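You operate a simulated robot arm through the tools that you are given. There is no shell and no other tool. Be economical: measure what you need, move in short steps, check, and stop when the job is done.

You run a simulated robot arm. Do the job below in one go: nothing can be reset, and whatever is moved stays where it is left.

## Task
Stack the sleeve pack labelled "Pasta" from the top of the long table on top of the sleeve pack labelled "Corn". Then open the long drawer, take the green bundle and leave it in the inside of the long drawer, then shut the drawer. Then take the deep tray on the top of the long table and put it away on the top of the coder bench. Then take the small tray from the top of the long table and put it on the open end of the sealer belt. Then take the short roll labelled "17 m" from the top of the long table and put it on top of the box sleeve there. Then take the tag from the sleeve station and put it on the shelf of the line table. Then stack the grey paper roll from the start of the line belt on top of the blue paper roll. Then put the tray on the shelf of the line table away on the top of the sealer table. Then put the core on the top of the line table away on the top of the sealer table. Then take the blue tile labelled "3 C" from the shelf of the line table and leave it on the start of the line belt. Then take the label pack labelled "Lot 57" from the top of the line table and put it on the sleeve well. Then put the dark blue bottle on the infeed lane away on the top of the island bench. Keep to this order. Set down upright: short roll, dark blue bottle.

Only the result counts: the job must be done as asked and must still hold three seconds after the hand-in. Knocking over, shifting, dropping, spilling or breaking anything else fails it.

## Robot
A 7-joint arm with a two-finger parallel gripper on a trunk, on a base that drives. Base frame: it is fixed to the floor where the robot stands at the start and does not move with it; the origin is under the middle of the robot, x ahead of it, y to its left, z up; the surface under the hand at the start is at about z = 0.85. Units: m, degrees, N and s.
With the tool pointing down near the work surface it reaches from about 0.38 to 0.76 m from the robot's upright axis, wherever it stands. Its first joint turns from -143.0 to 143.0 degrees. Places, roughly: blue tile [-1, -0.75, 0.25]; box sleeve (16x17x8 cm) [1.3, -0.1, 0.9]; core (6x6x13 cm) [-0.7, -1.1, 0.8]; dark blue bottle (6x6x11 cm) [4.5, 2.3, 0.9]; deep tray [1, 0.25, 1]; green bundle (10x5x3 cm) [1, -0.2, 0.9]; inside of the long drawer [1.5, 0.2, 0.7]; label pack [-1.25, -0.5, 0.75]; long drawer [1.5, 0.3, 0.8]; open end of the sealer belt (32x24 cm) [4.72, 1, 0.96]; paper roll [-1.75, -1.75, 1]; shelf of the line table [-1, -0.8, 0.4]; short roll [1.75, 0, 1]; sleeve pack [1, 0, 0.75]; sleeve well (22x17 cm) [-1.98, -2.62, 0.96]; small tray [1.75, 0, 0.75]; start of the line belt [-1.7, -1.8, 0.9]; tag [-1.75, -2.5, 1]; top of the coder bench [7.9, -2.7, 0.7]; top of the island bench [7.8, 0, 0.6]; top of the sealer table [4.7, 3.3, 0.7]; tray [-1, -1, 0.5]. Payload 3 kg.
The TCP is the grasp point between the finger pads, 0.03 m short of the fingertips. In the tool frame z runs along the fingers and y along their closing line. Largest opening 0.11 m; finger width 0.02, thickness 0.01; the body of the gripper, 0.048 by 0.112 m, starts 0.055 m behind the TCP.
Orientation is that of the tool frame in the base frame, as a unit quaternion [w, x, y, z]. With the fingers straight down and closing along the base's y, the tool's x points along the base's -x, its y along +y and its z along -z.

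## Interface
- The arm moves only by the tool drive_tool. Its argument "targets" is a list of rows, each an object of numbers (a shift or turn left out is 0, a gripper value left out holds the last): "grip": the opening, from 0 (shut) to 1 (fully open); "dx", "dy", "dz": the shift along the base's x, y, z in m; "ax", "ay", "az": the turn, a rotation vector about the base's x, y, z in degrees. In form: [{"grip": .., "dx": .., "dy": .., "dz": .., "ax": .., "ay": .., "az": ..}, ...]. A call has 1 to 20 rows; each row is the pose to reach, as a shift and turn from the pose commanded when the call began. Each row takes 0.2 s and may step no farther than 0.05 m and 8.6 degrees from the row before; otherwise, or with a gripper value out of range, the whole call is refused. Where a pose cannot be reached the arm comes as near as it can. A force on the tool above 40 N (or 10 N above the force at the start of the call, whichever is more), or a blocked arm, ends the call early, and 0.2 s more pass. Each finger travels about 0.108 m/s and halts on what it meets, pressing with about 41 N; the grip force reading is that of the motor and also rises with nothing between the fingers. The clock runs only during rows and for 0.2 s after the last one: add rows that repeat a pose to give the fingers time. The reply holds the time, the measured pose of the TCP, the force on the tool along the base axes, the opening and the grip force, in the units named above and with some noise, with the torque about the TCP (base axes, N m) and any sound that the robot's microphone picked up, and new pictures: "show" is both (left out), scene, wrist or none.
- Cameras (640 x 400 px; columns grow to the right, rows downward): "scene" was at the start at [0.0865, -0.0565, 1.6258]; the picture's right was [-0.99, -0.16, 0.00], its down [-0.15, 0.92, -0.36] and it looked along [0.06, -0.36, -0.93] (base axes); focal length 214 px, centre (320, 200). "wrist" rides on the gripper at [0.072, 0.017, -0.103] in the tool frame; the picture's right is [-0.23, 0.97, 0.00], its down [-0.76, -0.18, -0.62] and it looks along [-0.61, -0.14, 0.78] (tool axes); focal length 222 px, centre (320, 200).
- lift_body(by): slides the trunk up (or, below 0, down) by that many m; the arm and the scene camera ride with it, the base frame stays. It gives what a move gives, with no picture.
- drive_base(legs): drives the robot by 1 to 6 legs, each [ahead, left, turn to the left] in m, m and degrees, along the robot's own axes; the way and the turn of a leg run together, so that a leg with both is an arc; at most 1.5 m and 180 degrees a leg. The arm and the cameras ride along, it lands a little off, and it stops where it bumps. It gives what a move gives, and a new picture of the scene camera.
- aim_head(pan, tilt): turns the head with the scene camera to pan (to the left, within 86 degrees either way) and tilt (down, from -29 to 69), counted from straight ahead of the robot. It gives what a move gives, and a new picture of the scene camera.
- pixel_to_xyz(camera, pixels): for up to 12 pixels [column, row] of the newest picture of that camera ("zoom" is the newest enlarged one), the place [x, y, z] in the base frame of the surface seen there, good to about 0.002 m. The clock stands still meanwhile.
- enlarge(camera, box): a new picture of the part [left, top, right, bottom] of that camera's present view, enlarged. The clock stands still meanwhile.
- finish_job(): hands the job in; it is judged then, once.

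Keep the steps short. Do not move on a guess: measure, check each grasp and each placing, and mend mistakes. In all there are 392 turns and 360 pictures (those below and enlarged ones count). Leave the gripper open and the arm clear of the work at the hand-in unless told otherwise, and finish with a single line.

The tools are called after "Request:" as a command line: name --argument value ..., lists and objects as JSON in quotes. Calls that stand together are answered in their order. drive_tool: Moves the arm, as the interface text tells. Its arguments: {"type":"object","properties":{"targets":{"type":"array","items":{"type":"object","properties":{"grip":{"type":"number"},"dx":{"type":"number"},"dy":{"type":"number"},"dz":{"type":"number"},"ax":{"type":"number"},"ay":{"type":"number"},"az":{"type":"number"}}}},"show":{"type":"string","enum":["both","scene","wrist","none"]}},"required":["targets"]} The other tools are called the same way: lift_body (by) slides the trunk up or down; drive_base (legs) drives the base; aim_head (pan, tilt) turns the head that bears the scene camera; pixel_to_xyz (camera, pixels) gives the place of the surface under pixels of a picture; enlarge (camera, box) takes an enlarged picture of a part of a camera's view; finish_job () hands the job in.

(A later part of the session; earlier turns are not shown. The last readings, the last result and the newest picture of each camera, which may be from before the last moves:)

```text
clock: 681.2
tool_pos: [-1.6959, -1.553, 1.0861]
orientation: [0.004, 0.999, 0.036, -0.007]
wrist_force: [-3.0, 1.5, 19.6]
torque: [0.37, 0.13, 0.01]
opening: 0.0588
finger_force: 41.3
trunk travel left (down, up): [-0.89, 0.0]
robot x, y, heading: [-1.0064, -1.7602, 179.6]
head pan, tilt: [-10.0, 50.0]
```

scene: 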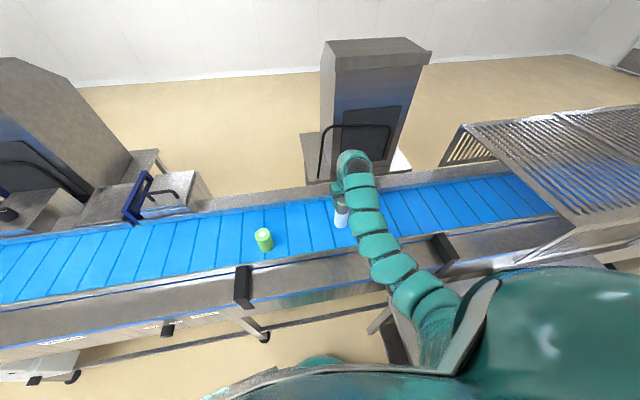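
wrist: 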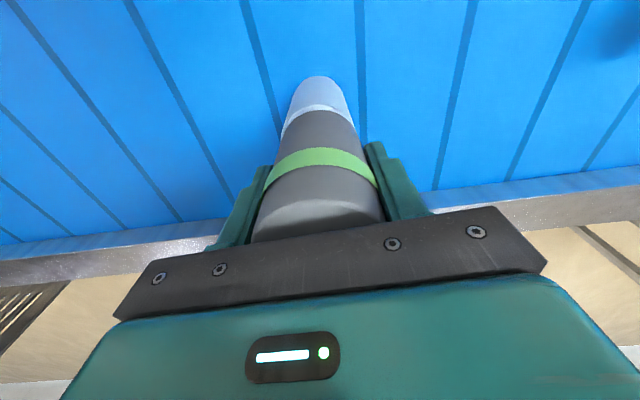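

Contact (20 N). Ease 1.5 mm, then open and rise.

Request:
drive_tool --targets '[{"dz": 0.0015}, {"dz": 0.0015, "grip": 0.7}, {"dz": 0.0015, "grip": 0.95}, {"dz": 0.0015, "grip": 0.95}, {"dz": 0.0015, "grip": 0.95}]' --show "wrist"

```text
clock: 682.4
tool_pos: [-1.6966, -1.552, 1.085]
orientation: [0.004, 0.999, 0.037, -0.004]
wrist_force: [0.5, -0.5, -0.3]
torque: [0.0, 0.0, 0.0]
opening: 0.1044
finger_force: 0.1
trunk travel left (down, up): [-0.89, 0.0]
robot x, y, heading: [-1.0055, -1.7564, 179.9]
head pan, tilt: [-10.0, 50.0]
```

wrist: 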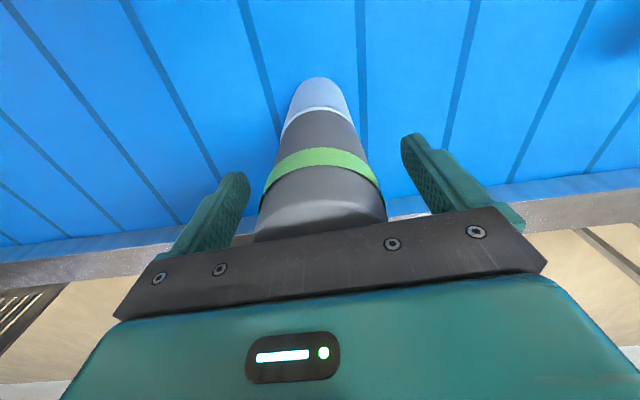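

Stacked. Rise as far as the arm allows, then withdraw backward with the base (palm stays above the roll).

Request:
drive_tool --targets '[{"dz": 0.015}, {"dz": 0.03}, {"dz": 0.04}]' --show "none"

```text
clock: 683.2
tool_pos: [-1.6994, -1.5529, 1.1225]
orientation: [0.005, 0.999, 0.038, -0.005]
wrist_force: [-0.7, -0.2, -0.7]
torque: [0.0, 0.0, -0.01]
opening: 0.1045
finger_force: 0.0
trunk travel left (down, up): [-0.89, 0.0]
robot x, y, heading: [-1.0046, -1.7589, 180.0]
head pan, tilt: [-10.0, 50.0]
```

Request:
drive_base --legs '[[-0.25, 0, 0]]'

Request:
enlarge --camera "scene" --box '[270, 130, 430, 260]'

```text
clock: 685.0
tool_pos: [-1.4471, -1.5532, 1.124]
orientation: [0.004, 0.999, 0.037, -0.006]
wrist_force: [0.8, 0.1, -0.2]
torque: [0.04, 0.04, -0.01]
opening: 0.1047
finger_force: 0.0
trunk travel left (down, up): [-0.89, 0.0]
robot x, y, heading: [-0.7557, -1.7594, 179.6]
head pan, tilt: [-10.0, 50.0]
```

scene: 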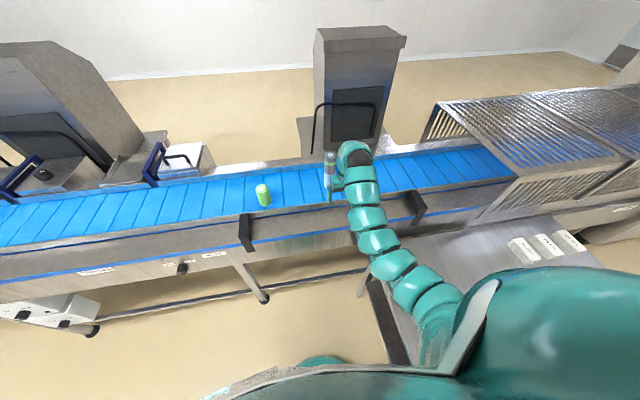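

```text
3.08 times, centred on (350, 195) of scene
```

zoom: 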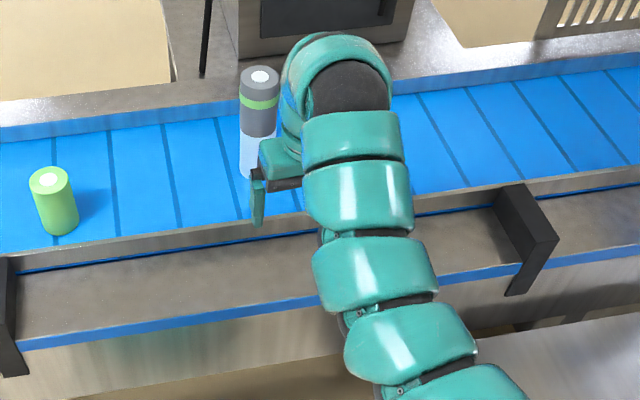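

Stack is good. Next the tray on the shelf: I reposition south of the line table, face about 110°, and lower to view it.

Request:
drive_base --legs '[[-0.3, 0.3, 0], [0, 0.35, 0], [0, 0, -70]]'

Request:
lift_body --by -0.4

Request:
lift_body --by -0.25

Request:
aim_head --pan 0 --tilt 28

```text
clock: 692.5
tool_pos: [-0.5012, -1.6865, 1.1239]
orientation: [0.0, 0.839, -0.545, -0.007]
wrist_force: [0.5, -0.1, 0.4]
torque: [-0.04, 0.0, 0.01]
opening: 0.1044
finger_force: 0.0
trunk travel left (down, up): [-0.89, 0.0]
robot x, y, heading: [-0.4638, -2.4107, 109.3]
head pan, tilt: [-10.0, 50.0]
```

scene: 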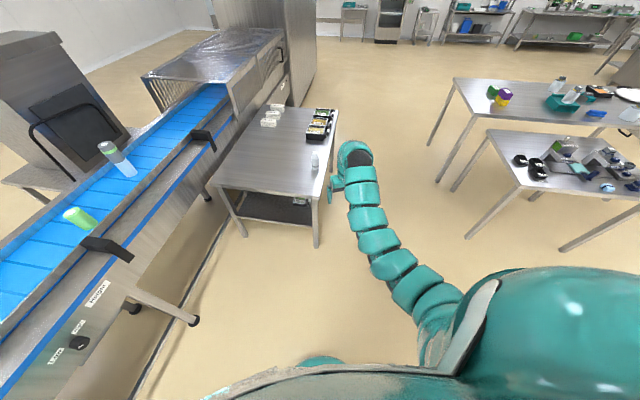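

```text
clock: 696.4
tool_pos: [-0.5009, -1.6869, 0.7231]
orientation: [0.001, 0.839, -0.545, -0.007]
wrist_force: [0.0, -0.8, 0.0]
torque: [-0.01, 0.0, 0.0]
opening: 0.1046
finger_force: 0.1
trunk travel left (down, up): [-0.49, 0.4]
robot x, y, heading: [-0.4606, -2.4062, 109.5]
head pan, tilt: [-10.0, 50.0]
```

```text
clock: 699.0
tool_pos: [-0.5005, -1.6874, 0.4742]
orientation: [0.0, 0.839, -0.544, -0.007]
wrist_force: [0.0, -0.5, -0.1]
torque: [-0.01, 0.01, 0.02]
opening: 0.1044
finger_force: 0.1
trunk travel left (down, up): [-0.24, 0.65]
robot x, y, heading: [-0.4609, -2.4097, 109.6]
head pan, tilt: [-10.0, 50.0]
```

```text
clock: 699.8
tool_pos: [-0.5009, -1.6873, 0.4732]
orientation: [0.001, 0.839, -0.544, -0.006]
wrist_force: [0.8, 0.7, 0.1]
torque: [0.0, -0.02, 0.0]
opening: 0.1044
finger_force: 0.0
trunk travel left (down, up): [-0.24, 0.65]
robot x, y, heading: [-0.4604, -2.4087, 109.5]
head pan, tilt: [0.0, 28.0]
```

scene: 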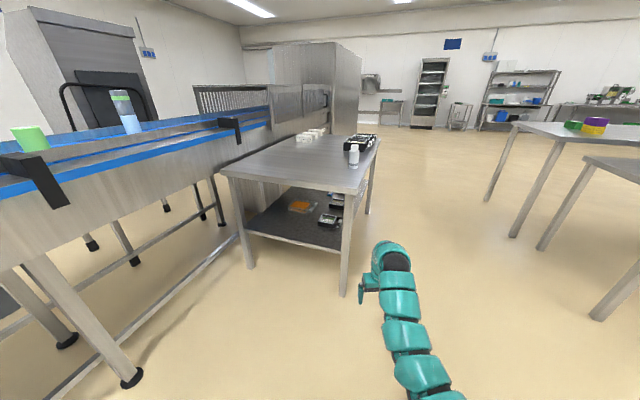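

Request:
enlarge --camera "scene" --box '[230, 175, 370, 260]'

```text
4.57 times, centred on (300, 218) of scene
```

zoom: 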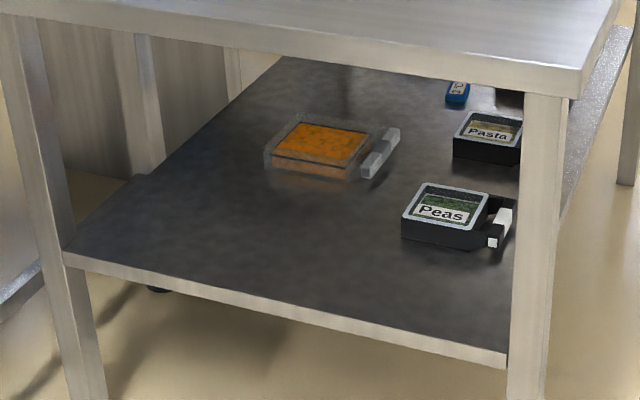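

Request:
pixel_to_xyz --camera "zoom" --pixels '[[395, 132], [385, 150], [368, 172], [300, 118], [370, 128], [350, 175], [268, 150], [320, 150], [360, 160], [440, 190], [505, 210], [495, 240]]'

Request:
enlarge --camera "scene" --box '[280, 195, 330, 220]'

```text
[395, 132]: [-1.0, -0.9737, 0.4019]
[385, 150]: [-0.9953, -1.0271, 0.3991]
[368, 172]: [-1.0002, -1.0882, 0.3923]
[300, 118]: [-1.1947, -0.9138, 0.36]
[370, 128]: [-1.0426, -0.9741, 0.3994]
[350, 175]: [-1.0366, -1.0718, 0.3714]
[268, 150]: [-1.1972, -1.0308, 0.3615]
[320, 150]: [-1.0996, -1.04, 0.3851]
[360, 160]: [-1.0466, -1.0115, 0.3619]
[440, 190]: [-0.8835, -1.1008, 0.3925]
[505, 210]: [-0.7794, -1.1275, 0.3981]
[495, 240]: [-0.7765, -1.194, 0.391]
```

```text
12.80 times, centred on (305, 208) of scene
```

zoom: 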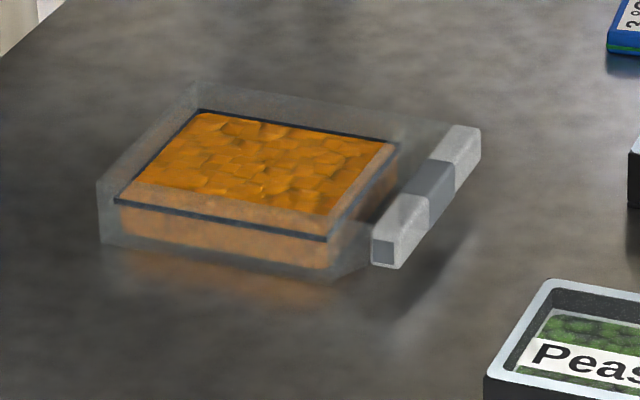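

Request:
enlarge --camera "scene" --box '[340, 225, 430, 315]'

```text
4.44 times, centred on (385, 270) of scene
```

zoom: 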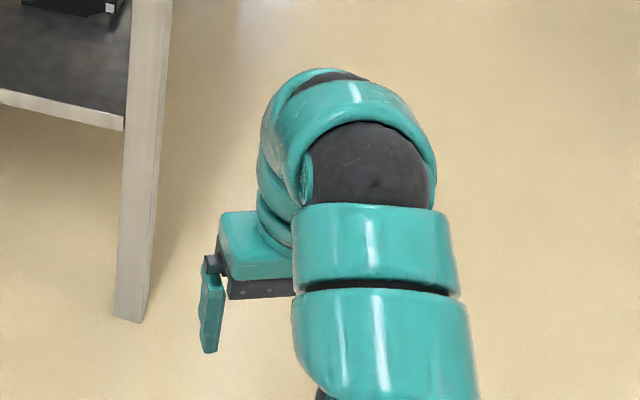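

The tray's handle bar is centred near (-1.0, -1.03), z 0.38–0.40. Plan: hand pointing +y and pitched, fingers straddling the bar in x, entering from the south. First turn the hand +155° here.

Request:
drive_tool --targets '[{"az": 8}, {"az": 16}, {"az": 24}, {"az": 32}, {"az": 40}, {"az": 48}, {"az": 56}, {"az": 64}, {"az": 72}, {"az": 80}, {"az": 88}, {"az": 96}, {"az": 104}, {"az": 112}, {"az": 120}, {"az": 128}, {"az": 136}, {"az": 144}, {"az": 152}, {"az": 156}]' --show "none"

```text
clock: 704.0
tool_pos: [-0.501, -1.6866, 0.4734]
orientation: [0.007, 0.707, 0.707, 0.0]
wrist_force: [-0.1, 0.1, 0.6]
torque: [-0.01, 0.0, 0.01]
opening: 0.1042
finger_force: 0.1
trunk travel left (down, up): [-0.24, 0.65]
robot x, y, heading: [-0.4607, -2.41, 109.6]
head pan, tilt: [0.0, 28.0]
```

Exactly aligned. Now pitch 57° so the fingers point toward +y.

Request:
drive_tool --targets '[{"ax": 7}, {"ax": 14, "dy": 0.01}, {"ax": 21, "dy": 0.02}, {"ax": 28, "dy": 0.03}, {"ax": 35, "dy": 0.04}, {"ax": 42, "dy": 0.05}, {"ax": 49, "dy": 0.05}, {"ax": 57, "dy": 0.05}]'

```text
clock: 705.8
tool_pos: [-0.5122, -1.588, 0.4457]
orientation: [-0.332, 0.624, 0.621, 0.337]
wrist_force: [-0.3, -0.3, 0.3]
torque: [0.02, 0.0, 0.01]
opening: 0.1043
finger_force: 0.0
out of reach, approached as far as the arm can: row 2, 3, 4, 5, 6, 7, 8
trunk travel left (down, up): [-0.24, 0.65]
robot x, y, heading: [-0.4601, -2.4101, 109.5]
head pan, tilt: [0.0, 28.0]
```

scene: 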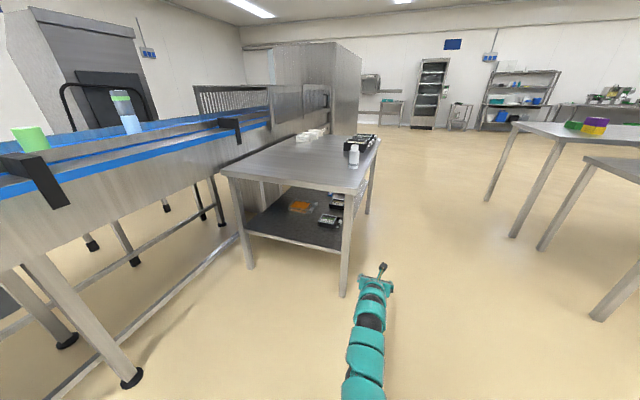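
wrist: 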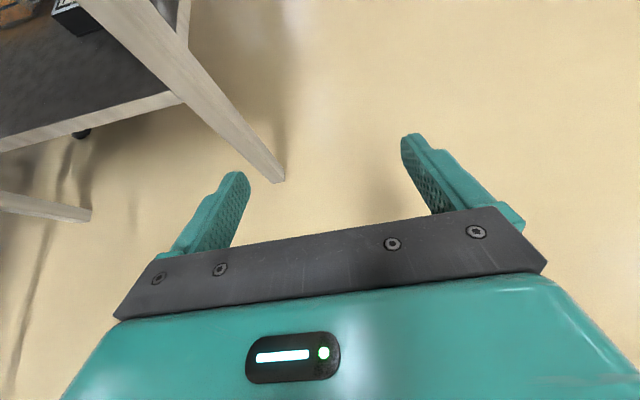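

Pitched. Set a 0.036 opening and drive to the shelf's south edge.

Request:
drive_tool --targets '[{"grip": 0.33}, {"grip": 0.33}, {"grip": 0.33}]' --show "none"

Request:
drive_base --legs '[[0.314, 0.407, 0]]'

Request:
drive_tool --targets '[{"dz": 0.0}]' --show "wrist"

```text
clock: 706.6
tool_pos: [-0.5111, -1.5892, 0.4453]
orientation: [-0.331, 0.625, 0.621, 0.337]
wrist_force: [0.1, -0.6, 0.1]
torque: [-0.02, 0.0, 0.0]
opening: 0.0363
finger_force: 0.1
trunk travel left (down, up): [-0.24, 0.65]
robot x, y, heading: [-0.4595, -2.4099, 109.5]
head pan, tilt: [0.0, 28.0]
```

```text
clock: 709.6
tool_pos: [-1.001, -1.4302, 0.4468]
orientation: [-0.332, 0.624, 0.622, 0.336]
wrist_force: [-0.1, 0.2, 0.5]
torque: [0.0, 0.0, 0.02]
opening: 0.0364
finger_force: 0.1
trunk travel left (down, up): [-0.24, 0.65]
robot x, y, heading: [-0.9483, -2.2526, 109.5]
head pan, tilt: [0.0, 28.0]
```

scene: 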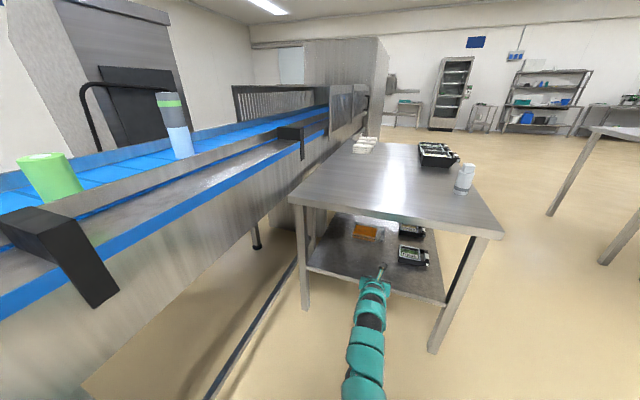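

```text
clock: 710.0
tool_pos: [-1.0023, -1.4304, 0.4466]
orientation: [-0.332, 0.624, 0.622, 0.337]
wrist_force: [-0.4, 0.7, 0.3]
torque: [-0.04, -0.05, 0.0]
opening: 0.0361
finger_force: 0.1
trunk travel left (down, up): [-0.24, 0.65]
robot x, y, heading: [-0.9504, -2.2493, 109.8]
head pan, tilt: [0.0, 28.0]
```

wrist: 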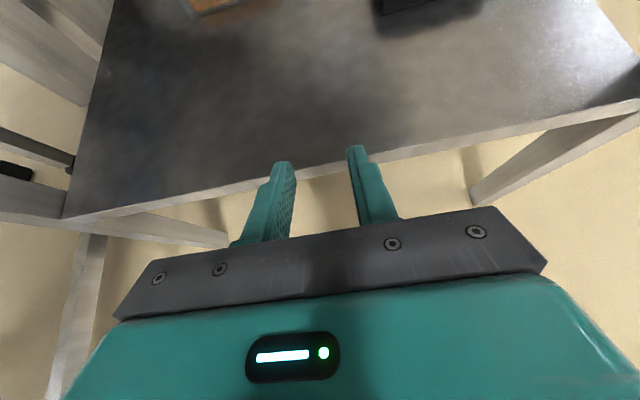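

Aligned with the corridor. Advance 0.24 m along +y and look.

Request:
drive_base --legs '[[0.226, -0.08, 0]]'

Request:
drive_tool --targets '[{"dz": 0.0}]' --show "wrist"

```text
clock: 711.8
tool_pos: [-1.0003, -1.1918, 0.4463]
orientation: [-0.331, 0.625, 0.622, 0.337]
wrist_force: [-1.2, -0.8, 0.4]
torque: [0.02, -0.01, 0.01]
opening: 0.0363
finger_force: 0.0
trunk travel left (down, up): [-0.24, 0.65]
robot x, y, heading: [-0.9501, -2.0121, 109.5]
head pan, tilt: [0.0, 28.0]
```

scene: 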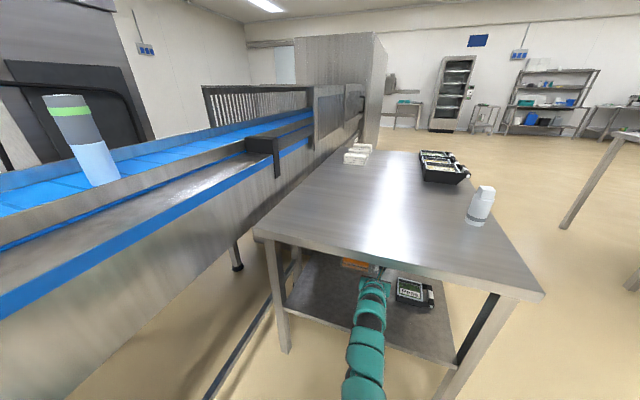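

```text
clock: 712.2
tool_pos: [-1.0002, -1.1912, 0.446]
orientation: [-0.333, 0.624, 0.622, 0.336]
wrist_force: [0.0, 0.3, 0.2]
torque: [0.03, 0.03, 0.0]
opening: 0.0363
finger_force: 0.0
trunk travel left (down, up): [-0.24, 0.65]
robot x, y, heading: [-0.9481, -2.0066, 109.5]
head pan, tilt: [0.0, 28.0]
```

wrist: 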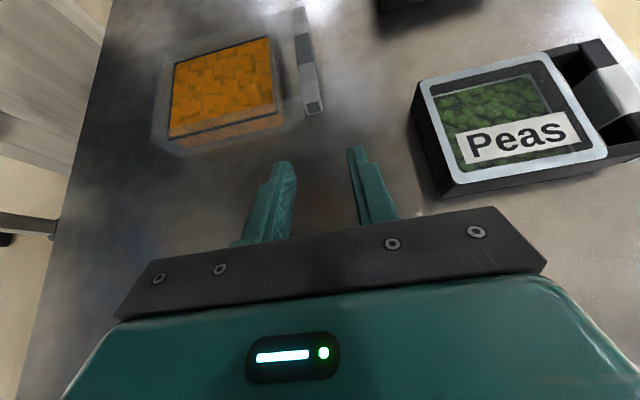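

Clear view of the bar and tray. Measure them.

Request:
pixel_to_xyz --camera "wrist" --pixels '[[303, 108], [325, 106], [314, 95], [300, 20], [309, 18], [310, 60], [304, 60], [316, 60], [280, 120], [272, 45], [425, 130], [440, 190]]'

```text
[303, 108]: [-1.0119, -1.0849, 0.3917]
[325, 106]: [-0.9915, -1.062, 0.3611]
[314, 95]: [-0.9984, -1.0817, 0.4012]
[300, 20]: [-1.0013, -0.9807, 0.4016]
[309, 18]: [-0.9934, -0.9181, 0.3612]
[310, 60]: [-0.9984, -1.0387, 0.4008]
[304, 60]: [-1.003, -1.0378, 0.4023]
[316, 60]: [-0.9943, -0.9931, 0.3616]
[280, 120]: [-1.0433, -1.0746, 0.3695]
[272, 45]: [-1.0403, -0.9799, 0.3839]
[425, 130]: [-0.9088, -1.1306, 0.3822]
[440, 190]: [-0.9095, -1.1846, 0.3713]
```

Bar centre x≈-1.001, y -1.088…-0.975. Advance 0.145 m above it, then lower.

Request:
drive_base --legs '[[0.137, -0.0485, 0]]'

Request:
drive_tool --targets '[{"dz": 0.0}]' --show "wrist"

```text
clock: 713.5
tool_pos: [-1.0001, -1.0456, 0.4463]
orientation: [-0.332, 0.624, 0.622, 0.336]
wrist_force: [0.5, 0.7, -0.6]
torque: [-0.01, 0.0, 0.0]
opening: 0.0362
finger_force: 0.0
trunk travel left (down, up): [-0.24, 0.65]
robot x, y, heading: [-0.9483, -1.8665, 109.6]
head pan, tilt: [0.0, 28.0]
```

scene: 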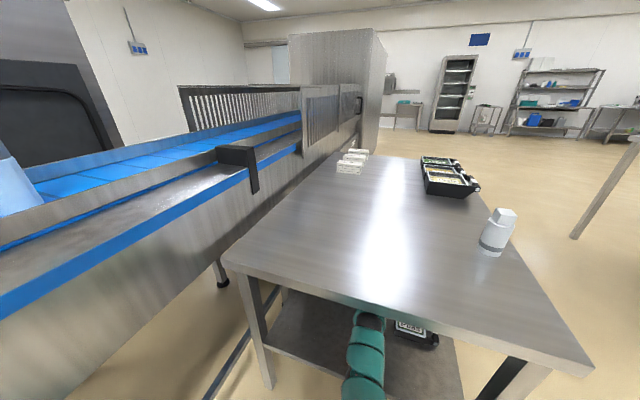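

```text
clock: 713.9
tool_pos: [-1.001, -1.0468, 0.4455]
orientation: [-0.332, 0.624, 0.622, 0.336]
wrist_force: [-0.2, 0.2, 0.3]
torque: [0.0, -0.01, -0.02]
opening: 0.0364
finger_force: 0.0
trunk travel left (down, up): [-0.24, 0.65]
robot x, y, heading: [-0.9546, -1.8652, 109.4]
head pan, tilt: [0.0, 28.0]
```

wrist: 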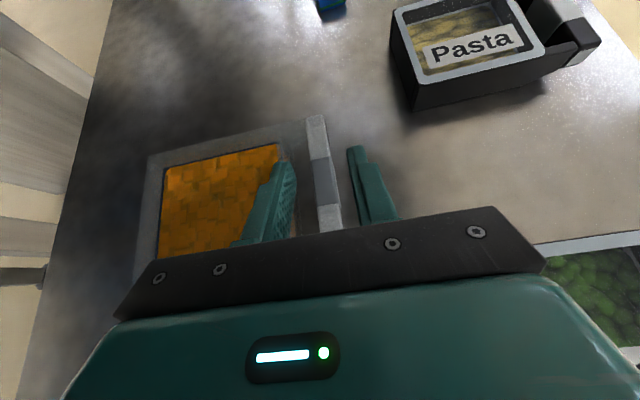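

Bar is centred between the fingers. Lower by trunk to z≈0.397.

Request:
lift_body --by -0.035

Request:
lift_body --by -0.013

Request:
drive_tool --targets '[{"grip": 0}, {"grip": 0}, {"grip": 0}]' --show "wrist"

```text
clock: 714.7
tool_pos: [-1.0002, -1.0445, 0.411]
orientation: [-0.332, 0.624, 0.622, 0.336]
wrist_force: [-0.1, -0.5, 0.0]
torque: [0.03, 0.03, 0.01]
opening: 0.0362
finger_force: 0.0
trunk travel left (down, up): [-0.205, 0.685]
robot x, y, heading: [-0.9513, -1.8617, 109.6]
head pan, tilt: [0.0, 28.0]
```

```text
clock: 715.3
tool_pos: [-1.0004, -1.0451, 0.3975]
orientation: [-0.332, 0.624, 0.622, 0.337]
wrist_force: [0.7, -1.0, 0.4]
torque: [-0.03, 0.02, 0.01]
opening: 0.0361
finger_force: 0.0
trunk travel left (down, up): [-0.192, 0.698]
robot x, y, heading: [-0.9461, -1.8666, 109.6]
head pan, tilt: [0.0, 28.0]
```

```text
clock: 716.1
tool_pos: [-0.9995, -1.0441, 0.3981]
orientation: [-0.332, 0.624, 0.622, 0.336]
wrist_force: [-0.9, 0.0, 1.1]
torque: [-0.12, 0.24, 0.09]
opening: 0.0178
finger_force: 41.3
trunk travel left (down, up): [-0.192, 0.698]
robot x, y, heading: [-0.9508, -1.8656, 109.6]
head pan, tilt: [0.0, 28.0]
```

wrist: 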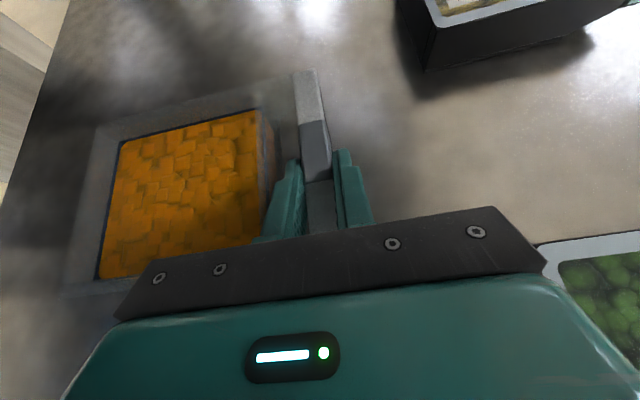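

Gripped. Lift 4.5 cm and check, then back out.

Request:
lift_body --by 0.045

Request:
drive_tool --targets '[{"dz": 0.0}]' --show "wrist"

```text
clock: 717.0
tool_pos: [-0.9994, -1.0456, 0.4421]
orientation: [-0.33, 0.625, 0.622, 0.337]
wrist_force: [1.1, 0.4, -3.3]
torque: [-0.09, -0.27, 0.0]
opening: 0.0177
finger_force: 41.5
trunk travel left (down, up): [-0.237, 0.653]
robot x, y, heading: [-0.9498, -1.8609, 109.8]
head pan, tilt: [0.0, 28.0]
```

```text
clock: 717.4
tool_pos: [-1.0008, -1.0455, 0.4431]
orientation: [-0.332, 0.625, 0.622, 0.337]
wrist_force: [-0.4, -0.1, -2.4]
torque: [-0.06, -0.21, -0.01]
opening: 0.0178
finger_force: 41.6
trunk travel left (down, up): [-0.237, 0.653]
robot x, y, heading: [-0.9505, -1.8637, 109.7]
head pan, tilt: [0.0, 28.0]
```

wrist: 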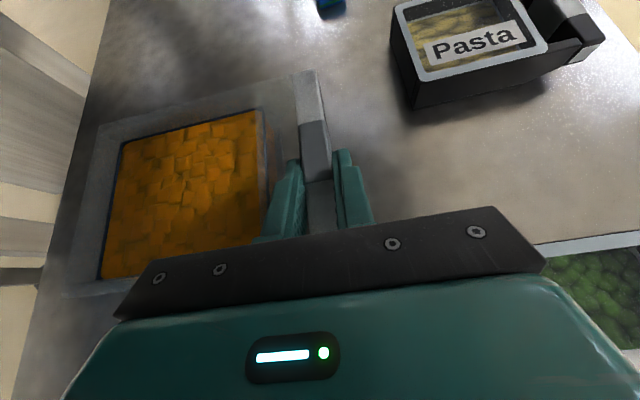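

Held firmly. Back out 0.5 m along -y.

Request:
drive_base --legs '[[-0.471, 0.168, 0]]'

Request:
lift_body --by 0.4

```text
clock: 720.4
tool_pos: [-0.9973, -1.546, 0.4424]
orientation: [-0.33, 0.626, 0.621, 0.336]
wrist_force: [0.5, 0.0, -2.6]
torque: [-0.06, -0.2, 0.0]
opening: 0.0177
finger_force: 40.9
trunk travel left (down, up): [-0.237, 0.653]
robot x, y, heading: [-0.9518, -2.3661, 109.2]
head pan, tilt: [0.0, 28.0]
```

scene: 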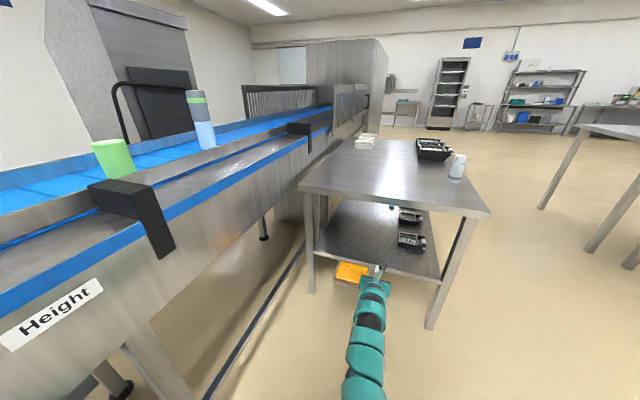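

```text
clock: 724.2
tool_pos: [-0.9968, -1.5458, 0.8422]
orientation: [-0.331, 0.626, 0.621, 0.336]
wrist_force: [-0.2, 1.0, -2.2]
torque: [-0.06, -0.26, -0.01]
opening: 0.0175
finger_force: 41.2
trunk travel left (down, up): [-0.637, 0.253]
robot x, y, heading: [-0.9527, -2.3629, 109.2]
head pan, tilt: [0.0, 28.0]
```

Tray is out. Raise the trunk to travel height and drive north between the tables.

Request:
lift_body --by 0.2

Request:
drive_base --legs '[[0, 0, -19.2], [0, -0.95, 0], [1.1, 0, 0], [1.1, 0, 0], [1.1, 0, 0]]'

```text
clock: 726.4
tool_pos: [-0.9969, -1.5443, 1.0426]
orientation: [-0.331, 0.626, 0.621, 0.337]
wrist_force: [-0.3, -0.8, -2.0]
torque: [-0.03, -0.23, -0.01]
opening: 0.0175
finger_force: 40.4
trunk travel left (down, up): [-0.837, 0.053]
robot x, y, heading: [-0.9517, -2.3683, 109.5]
head pan, tilt: [0.0, 28.0]
```

```text
clock: 748.1
tool_pos: [0.289, 1.7142, 1.0417]
orientation: [-0.264, 0.728, 0.498, 0.391]
wrist_force: [-0.4, 0.0, -1.6]
torque: [-0.14, -0.19, -0.05]
opening: 0.0177
finger_force: 41.0
trunk travel left (down, up): [-0.837, 0.053]
robot x, y, heading: [0.0456, 0.9274, 88.8]
head pan, tilt: [0.0, 28.0]
```

scene: 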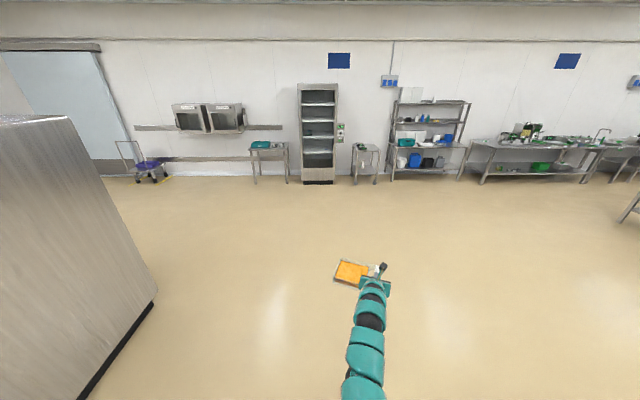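

Request:
drive_base --legs '[[0, 0, -88.8], [1.05, 0.75, 0], [1.05, 0.75, 0], [1.05, 0.75, 0]]'

Request:
aim_head --pan 0 --tilt 40

Request:
enlarge --camera "scene" --box '[180, 80, 480, 270]'

```text
clock: 770.5
tool_pos: [3.9822, 2.9613, 1.0427]
orientation: [0.084, 0.868, -0.151, 0.464]
wrist_force: [0.0, 0.4, -2.7]
torque: [-0.21, 0.13, 0.01]
opening: 0.0176
finger_force: 41.2
trunk travel left (down, up): [-0.837, 0.053]
robot x, y, heading: [3.1936, 3.1852, -0.2]
head pan, tilt: [0.0, 28.0]
```

scene: 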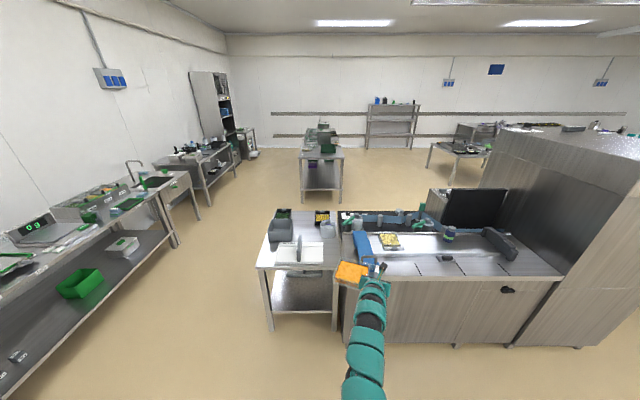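

```text
clock: 771.3
tool_pos: [3.9823, 2.9604, 1.0425]
orientation: [0.083, 0.869, -0.151, 0.465]
wrist_force: [-0.8, -0.2, -2.9]
torque: [-0.18, 0.15, -0.01]
opening: 0.0178
finger_force: 40.6
trunk travel left (down, up): [-0.837, 0.053]
robot x, y, heading: [3.1895, 3.1845, 0.1]
head pan, tilt: [0.0, 40.0]
```

scene: 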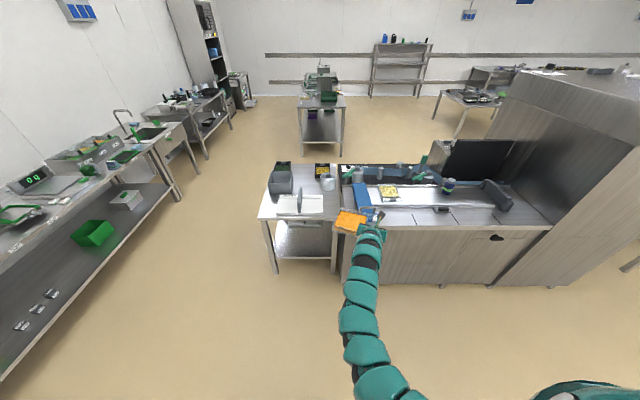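

```text
2.11 times, centred on (330, 175) of scene
```

zoom: 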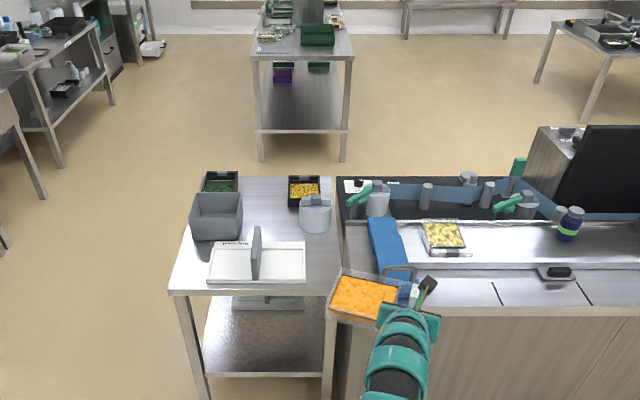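

Request:
pixel_to_xyz --camera "zoom" --pixels '[[175, 288], [333, 288], [215, 180], [335, 180], [243, 235], [300, 230], [318, 230], [208, 280], [305, 280], [305, 245], [260, 200], [290, 207]]'

Request:
enlarge --camera "scene" --box '[250, 155, 350, 225]'

```text
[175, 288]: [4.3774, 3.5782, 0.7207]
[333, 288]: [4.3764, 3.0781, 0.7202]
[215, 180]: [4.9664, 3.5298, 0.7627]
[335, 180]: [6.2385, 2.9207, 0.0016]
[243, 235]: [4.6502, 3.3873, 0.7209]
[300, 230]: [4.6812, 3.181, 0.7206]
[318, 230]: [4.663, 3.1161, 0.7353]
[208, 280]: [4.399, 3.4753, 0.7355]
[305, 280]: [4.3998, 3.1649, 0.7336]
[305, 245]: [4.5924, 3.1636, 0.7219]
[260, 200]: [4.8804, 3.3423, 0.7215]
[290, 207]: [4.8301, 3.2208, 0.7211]
```

```text
5.71 times, centred on (300, 190) of scene
```

zoom: 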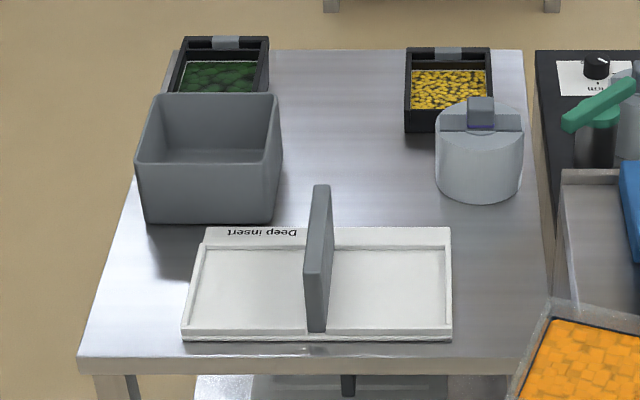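

Request:
pixel_to_xyz --camera "zoom" --pixels '[[273, 222], [283, 160], [278, 98], [260, 70], [437, 180], [480, 203], [440, 130], [405, 130], [405, 55], [318, 190], [316, 325], [420, 228]]'

Request:
pixel_to_xyz --camera "zoom" --pixels '[[145, 220], [140, 150], [480, 100], [520, 55], [268, 40], [180, 40], [300, 55], [365, 200], [330, 240], [450, 235], [300, 120], [380, 100]]'

```text
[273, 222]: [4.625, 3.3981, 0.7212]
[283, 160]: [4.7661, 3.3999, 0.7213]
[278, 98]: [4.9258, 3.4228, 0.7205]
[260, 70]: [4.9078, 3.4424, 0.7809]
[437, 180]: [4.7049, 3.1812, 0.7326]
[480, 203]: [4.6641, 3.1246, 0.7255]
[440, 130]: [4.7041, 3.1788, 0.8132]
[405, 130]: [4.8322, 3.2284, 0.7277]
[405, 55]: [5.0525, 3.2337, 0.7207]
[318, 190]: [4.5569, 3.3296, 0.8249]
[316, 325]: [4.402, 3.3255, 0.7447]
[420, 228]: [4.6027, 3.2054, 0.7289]
```

```text
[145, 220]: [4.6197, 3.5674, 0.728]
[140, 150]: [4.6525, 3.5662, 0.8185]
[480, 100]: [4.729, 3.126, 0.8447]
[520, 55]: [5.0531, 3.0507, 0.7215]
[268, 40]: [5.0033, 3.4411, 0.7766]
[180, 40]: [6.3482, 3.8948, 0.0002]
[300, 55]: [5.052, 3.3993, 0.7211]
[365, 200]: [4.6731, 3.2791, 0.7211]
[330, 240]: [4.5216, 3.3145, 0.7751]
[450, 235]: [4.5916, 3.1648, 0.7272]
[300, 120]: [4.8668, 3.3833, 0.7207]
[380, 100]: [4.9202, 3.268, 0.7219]
```

The table's free patch (x 4.62–5.05, y 3.235–3.40) doesn't suit the pitched hand. I plan to set the tray down briefly on the counter's free front strip and re-grip with a vertical hand. Measure the strip.

Request:
enlarge --camera "scene" --box '[330, 160, 560, 260]'

Request:
pixel_to_xyz --camera "scene" --pixels '[[400, 225], [400, 212], [430, 222], [430, 208], [470, 222], [470, 210], [500, 222], [350, 222], [430, 202], [445, 188], [480, 205], [540, 222]]'

```text
2.78 times, centred on (445, 210) of scene
```

zoom: 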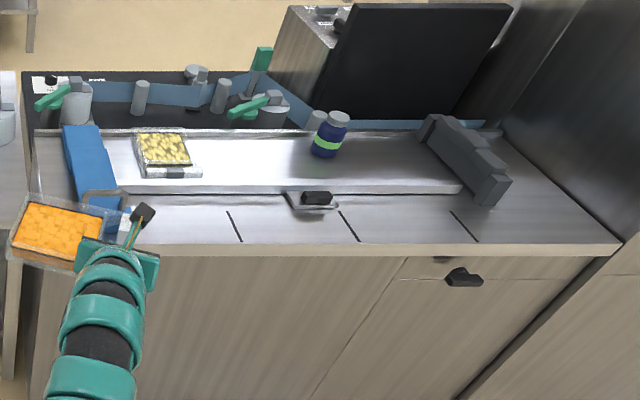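

```text
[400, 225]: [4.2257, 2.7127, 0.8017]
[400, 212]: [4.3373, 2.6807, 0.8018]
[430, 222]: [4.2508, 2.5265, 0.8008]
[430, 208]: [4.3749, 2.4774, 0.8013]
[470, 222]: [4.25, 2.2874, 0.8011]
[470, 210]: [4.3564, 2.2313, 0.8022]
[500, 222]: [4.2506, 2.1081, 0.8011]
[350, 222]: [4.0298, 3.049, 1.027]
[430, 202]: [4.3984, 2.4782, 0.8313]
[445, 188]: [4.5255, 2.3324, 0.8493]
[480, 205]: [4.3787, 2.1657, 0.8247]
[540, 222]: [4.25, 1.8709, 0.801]
```

Front strip: x 4.21–4.39, z 0.801, free around y 2.45–2.7. Drive there with heading 20° so the hand points straight at +x.

Request:
drive_base --legs '[[0, 0, 20], [-0.251, -0.69, 0]]'

```text
clock: 776.4
tool_pos: [4.0175, 2.5097, 1.0411]
orientation: [-0.001, 0.882, 0.005, 0.472]
wrist_force: [0.1, -0.1, -3.4]
torque: [-0.21, 0.09, 0.01]
opening: 0.0175
finger_force: 40.8
trunk travel left (down, up): [-0.837, 0.053]
robot x, y, heading: [3.2028, 2.4479, 20.6]
head pan, tilt: [0.0, 40.0]
```

scene: 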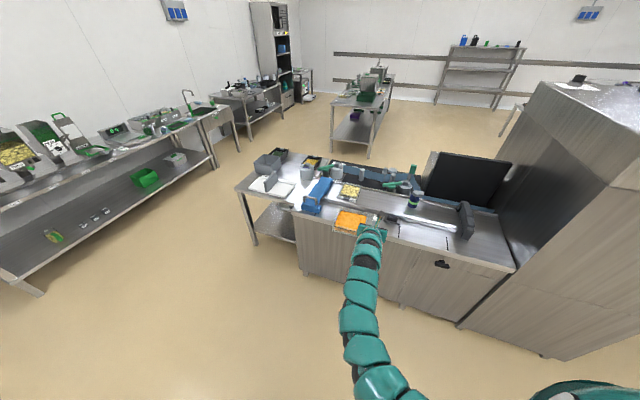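

Request:
drive_base --legs '[[0.267, -0.1, 0]]'

Request:
lift_body --by -0.17

Request:
enlarge --camera "scene" --box '[300, 160, 480, 260]'

```text
clock: 778.4
tool_pos: [4.3017, 2.5094, 1.0424]
orientation: [0.0, 0.881, 0.005, 0.472]
wrist_force: [0.9, -0.5, -2.2]
torque: [-0.24, 0.03, 0.01]
opening: 0.0174
finger_force: 40.9
trunk travel left (down, up): [-0.837, 0.053]
robot x, y, heading: [3.4811, 2.443, 20.3]
head pan, tilt: [0.0, 40.0]
```

scene: 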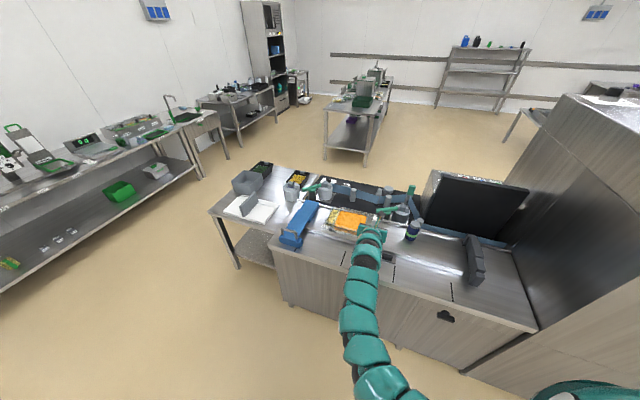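

```text
clock: 780.3
tool_pos: [4.3016, 2.5079, 0.8729]
orientation: [0.0, 0.882, 0.005, 0.472]
wrist_force: [0.3, -0.7, -2.9]
torque: [-0.23, 0.09, -0.03]
opening: 0.0178
finger_force: 40.8
trunk travel left (down, up): [-0.667, 0.223]
robot x, y, heading: [3.4781, 2.448, 20.3]
head pan, tilt: [0.0, 40.0]
```

```text
3.56 times, centred on (390, 210) of scene
```

zoom: 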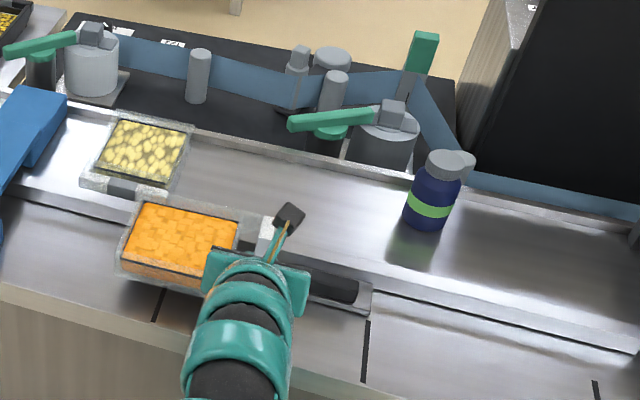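

Request:
pixel_to_xyz --camera "zoom" --pixels '[[315, 290], [345, 290], [370, 300], [355, 275], [100, 185], [140, 195], [165, 200], [240, 225], [150, 205], [120, 270], [330, 305], [200, 290]]'

```text
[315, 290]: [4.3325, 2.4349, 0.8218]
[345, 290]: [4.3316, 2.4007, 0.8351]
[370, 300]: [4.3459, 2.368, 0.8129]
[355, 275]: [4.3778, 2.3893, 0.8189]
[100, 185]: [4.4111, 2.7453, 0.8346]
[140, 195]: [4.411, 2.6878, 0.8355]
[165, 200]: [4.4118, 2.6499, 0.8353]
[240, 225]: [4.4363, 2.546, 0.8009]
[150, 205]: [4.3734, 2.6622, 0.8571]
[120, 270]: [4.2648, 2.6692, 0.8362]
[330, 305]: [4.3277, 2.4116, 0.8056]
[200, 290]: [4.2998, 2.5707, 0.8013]
```

Clearances fine. Shift slightly (-1 cm x, +1 cm y) and lower to contact (~0.839).

Request:
drive_tool --targets '[{"dx": -0.01, "dy": 0.01}]' --show "none"

Request:
lift_body --by -0.03

Request:
lift_body --by -0.004

```text
clock: 780.7
tool_pos: [4.2949, 2.5177, 0.8698]
orientation: [-0.001, 0.881, 0.005, 0.473]
wrist_force: [-1.2, 0.1, -0.2]
torque: [0.24, -0.13, 0.11]
opening: 0.0177
finger_force: 40.7
out of reach, approached as far as the arm can: row 1
trunk travel left (down, up): [-0.667, 0.223]
robot x, y, heading: [3.4797, 2.4476, 20.7]
head pan, tilt: [0.0, 40.0]
```

```text
clock: 781.4
tool_pos: [4.2949, 2.518, 0.8438]
orientation: [-0.001, 0.88, 0.004, 0.476]
wrist_force: [3.9, 0.3, 30.1]
torque: [0.76, -0.92, 0.24]
opening: 0.0178
finger_force: 40.8
trunk travel left (down, up): [-0.637, 0.253]
robot x, y, heading: [3.481, 2.446, 20.2]
head pan, tilt: [0.0, 40.0]
```

```text
clock: 782.0
tool_pos: [4.2942, 2.5171, 0.8393]
orientation: [-0.001, 0.881, 0.005, 0.474]
wrist_force: [5.1, -2.1, 33.4]
torque: [0.79, -0.45, 0.03]
opening: 0.0188
finger_force: 40.4
trunk travel left (down, up): [-0.633, 0.257]
robot x, y, heading: [3.4817, 2.4435, 20.7]
head pan, tilt: [0.0, 40.0]
```

Contact came early; I look at it.

Request:
enlarge --camera "scene" --box '[300, 160, 480, 260]'

Request:
enlarge --camera "wrist" --box '[0, 0, 640, 400]'

```text
3.56 times, centred on (390, 210) of scene
```

zoom: 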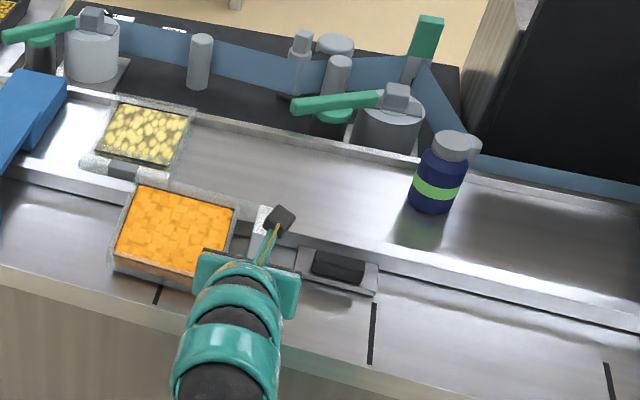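

```text
1.00 times, centred on (320, 200) of wrist (not enlarged: the box is as wide or as high as the picture)
```

zoom: 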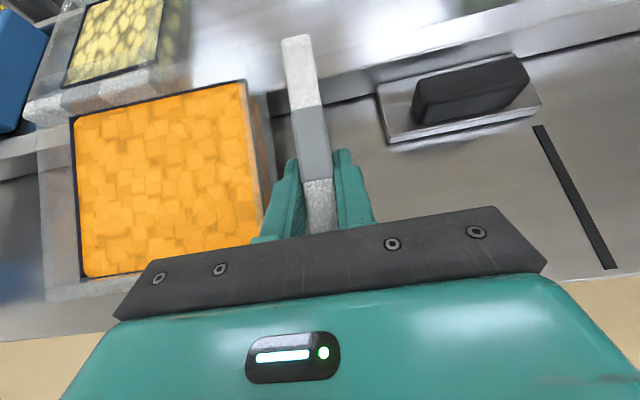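

My tray's far edge meets the lane step. Lift 4 cm and measure the yellow tray for any shift.

Request:
lift_body --by 0.045

Request:
enlarge --camera "scene" --box '[300, 160, 480, 260]'

```text
clock: 782.8
tool_pos: [4.2957, 2.5172, 0.88]
orientation: [0.0, 0.882, 0.005, 0.471]
wrist_force: [0.1, 0.0, -3.0]
torque: [-0.22, 0.05, 0.01]
opening: 0.018
finger_force: 41.1
trunk travel left (down, up): [-0.678, 0.212]
robot x, y, heading: [3.4845, 2.4435, 20.4]
head pan, tilt: [0.0, 40.0]
```

```text
3.56 times, centred on (390, 210) of scene
```

zoom: 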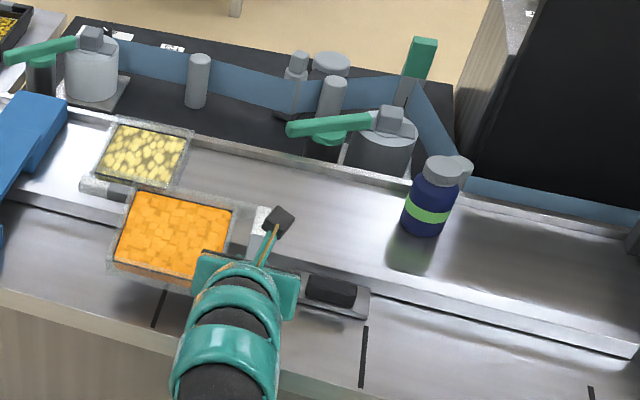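

Request:
pixel_to_xyz --camera "zoom" --pixels '[[85, 185], [100, 188], [125, 195], [105, 160], [185, 165], [120, 128], [190, 135], [240, 215], [120, 205], [232, 205]]'

```text
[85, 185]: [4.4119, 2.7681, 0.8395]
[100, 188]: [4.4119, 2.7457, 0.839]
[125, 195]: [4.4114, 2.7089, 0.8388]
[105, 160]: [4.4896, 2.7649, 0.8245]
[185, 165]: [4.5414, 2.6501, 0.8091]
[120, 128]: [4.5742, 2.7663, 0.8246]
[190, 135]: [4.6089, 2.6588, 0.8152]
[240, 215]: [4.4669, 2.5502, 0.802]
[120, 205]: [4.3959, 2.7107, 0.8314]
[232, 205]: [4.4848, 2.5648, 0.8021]
```

Yellow tray unmoved. My tray is ~0.135 deep; back the base 2.4 cm so it fits on the strip.

Request:
drive_base --legs '[[-0.0225, 0.0084, 0]]'

Request:
lift_body --by -0.03

```text
clock: 783.6
tool_pos: [4.2706, 2.5181, 0.8813]
orientation: [0.001, 0.881, 0.004, 0.472]
wrist_force: [-0.8, 0.0, -2.6]
torque: [-0.24, 0.07, -0.01]
opening: 0.0177
finger_force: 40.4
trunk travel left (down, up): [-0.678, 0.212]
robot x, y, heading: [3.455, 2.442, 20.6]
head pan, tilt: [0.0, 40.0]
```

scene: 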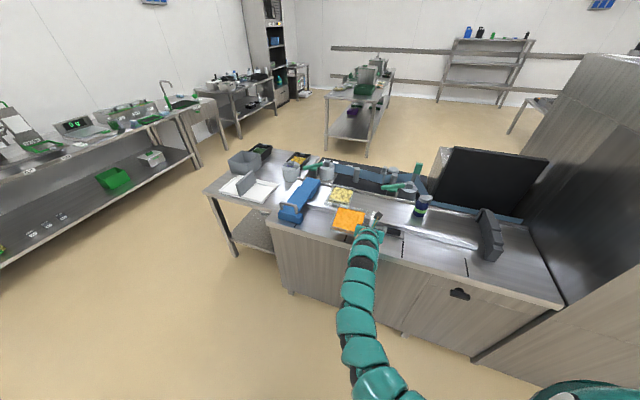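

```text
clock: 784.4
tool_pos: [4.2706, 2.517, 0.8511]
orientation: [-0.001, 0.882, 0.005, 0.472]
wrist_force: [-0.4, 0.1, -1.8]
torque: [-0.23, 0.1, -0.02]
opening: 0.0178
finger_force: 40.8
trunk travel left (down, up): [-0.648, 0.242]
robot x, y, heading: [3.457, 2.4456, 20.2]
head pan, tilt: [0.0, 40.0]
```

Free at 0.851 now. Continue down in small steps.

Request:
lift_body --by -0.009

Request:
lift_body --by -0.004

```text
clock: 785.0
tool_pos: [4.271, 2.5168, 0.8416]
orientation: [-0.001, 0.882, 0.006, 0.472]
wrist_force: [-0.1, -0.6, -0.7]
torque: [-0.02, 0.09, 0.05]
opening: 0.0179
finger_force: 40.9
trunk travel left (down, up): [-0.639, 0.251]
robot x, y, heading: [3.4594, 2.445, 20.2]
head pan, tilt: [0.0, 40.0]
```

```text
clock: 785.5
tool_pos: [4.2714, 2.5174, 0.8412]
orientation: [0.0, 0.881, 0.004, 0.474]
wrist_force: [2.7, -0.5, 14.7]
torque: [0.34, 0.49, 0.0]
opening: 0.0179
finger_force: 41.1
trunk travel left (down, up): [-0.635, 0.255]
robot x, y, heading: [3.4539, 2.4444, 20.3]
head pan, tilt: [0.0, 40.0]
```

Set down. Open slightly, rise by trunk, and back away.

Request:
drive_tool --targets '[{"grip": 0.28}, {"grip": 0.33}, {"grip": 0.33}]' --show "none"

Request:
lift_body --by 0.08

Request:
drive_base --legs '[[-0.5, 0, -20.3]]'

Request:
enlarge --camera "scene" --box '[330, 140, 560, 260]'

```text
clock: 786.3
tool_pos: [4.2714, 2.5183, 0.8377]
orientation: [0.0, 0.882, 0.005, 0.471]
wrist_force: [0.1, -0.8, -0.5]
torque: [-0.02, -0.02, -0.02]
opening: 0.0363
finger_force: 0.2
trunk travel left (down, up): [-0.635, 0.255]
robot x, y, heading: [3.4533, 2.4431, 20.4]
head pan, tilt: [0.0, 40.0]
```

```text
clock: 787.5
tool_pos: [4.2706, 2.5173, 0.9169]
orientation: [0.0, 0.882, 0.005, 0.472]
wrist_force: [-0.1, -0.2, 0.3]
torque: [-0.02, 0.03, 0.02]
opening: 0.0365
finger_force: 0.0
trunk travel left (down, up): [-0.715, 0.175]
robot x, y, heading: [3.4577, 2.4464, 20.3]
head pan, tilt: [0.0, 40.0]
```

```text
clock: 790.4
tool_pos: [3.7504, 2.1428, 0.9179]
orientation: [0.082, 0.869, -0.149, 0.465]
wrist_force: [-0.4, -0.4, 0.1]
torque: [0.0, 0.02, -0.01]
opening: 0.0364
finger_force: 0.1
trunk travel left (down, up): [-0.715, 0.175]
robot x, y, heading: [2.9629, 2.355, 0.5]
head pan, tilt: [0.0, 40.0]
```

scene: 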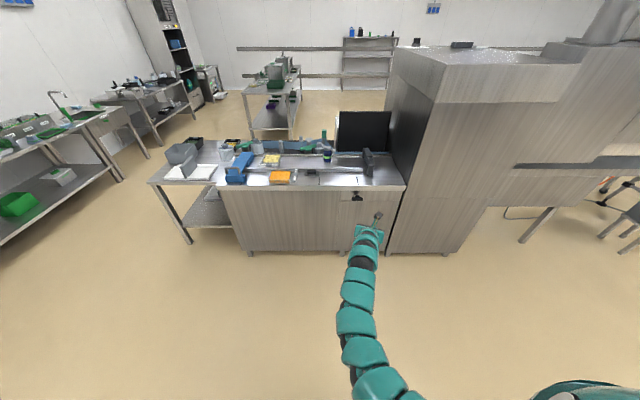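

```text
2.78 times, centred on (445, 200) of scene
```

zoom: 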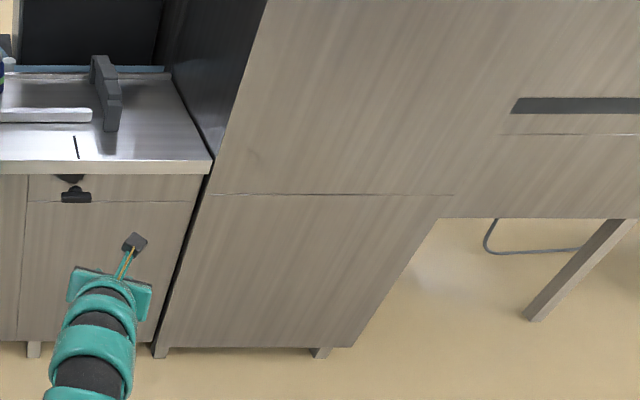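

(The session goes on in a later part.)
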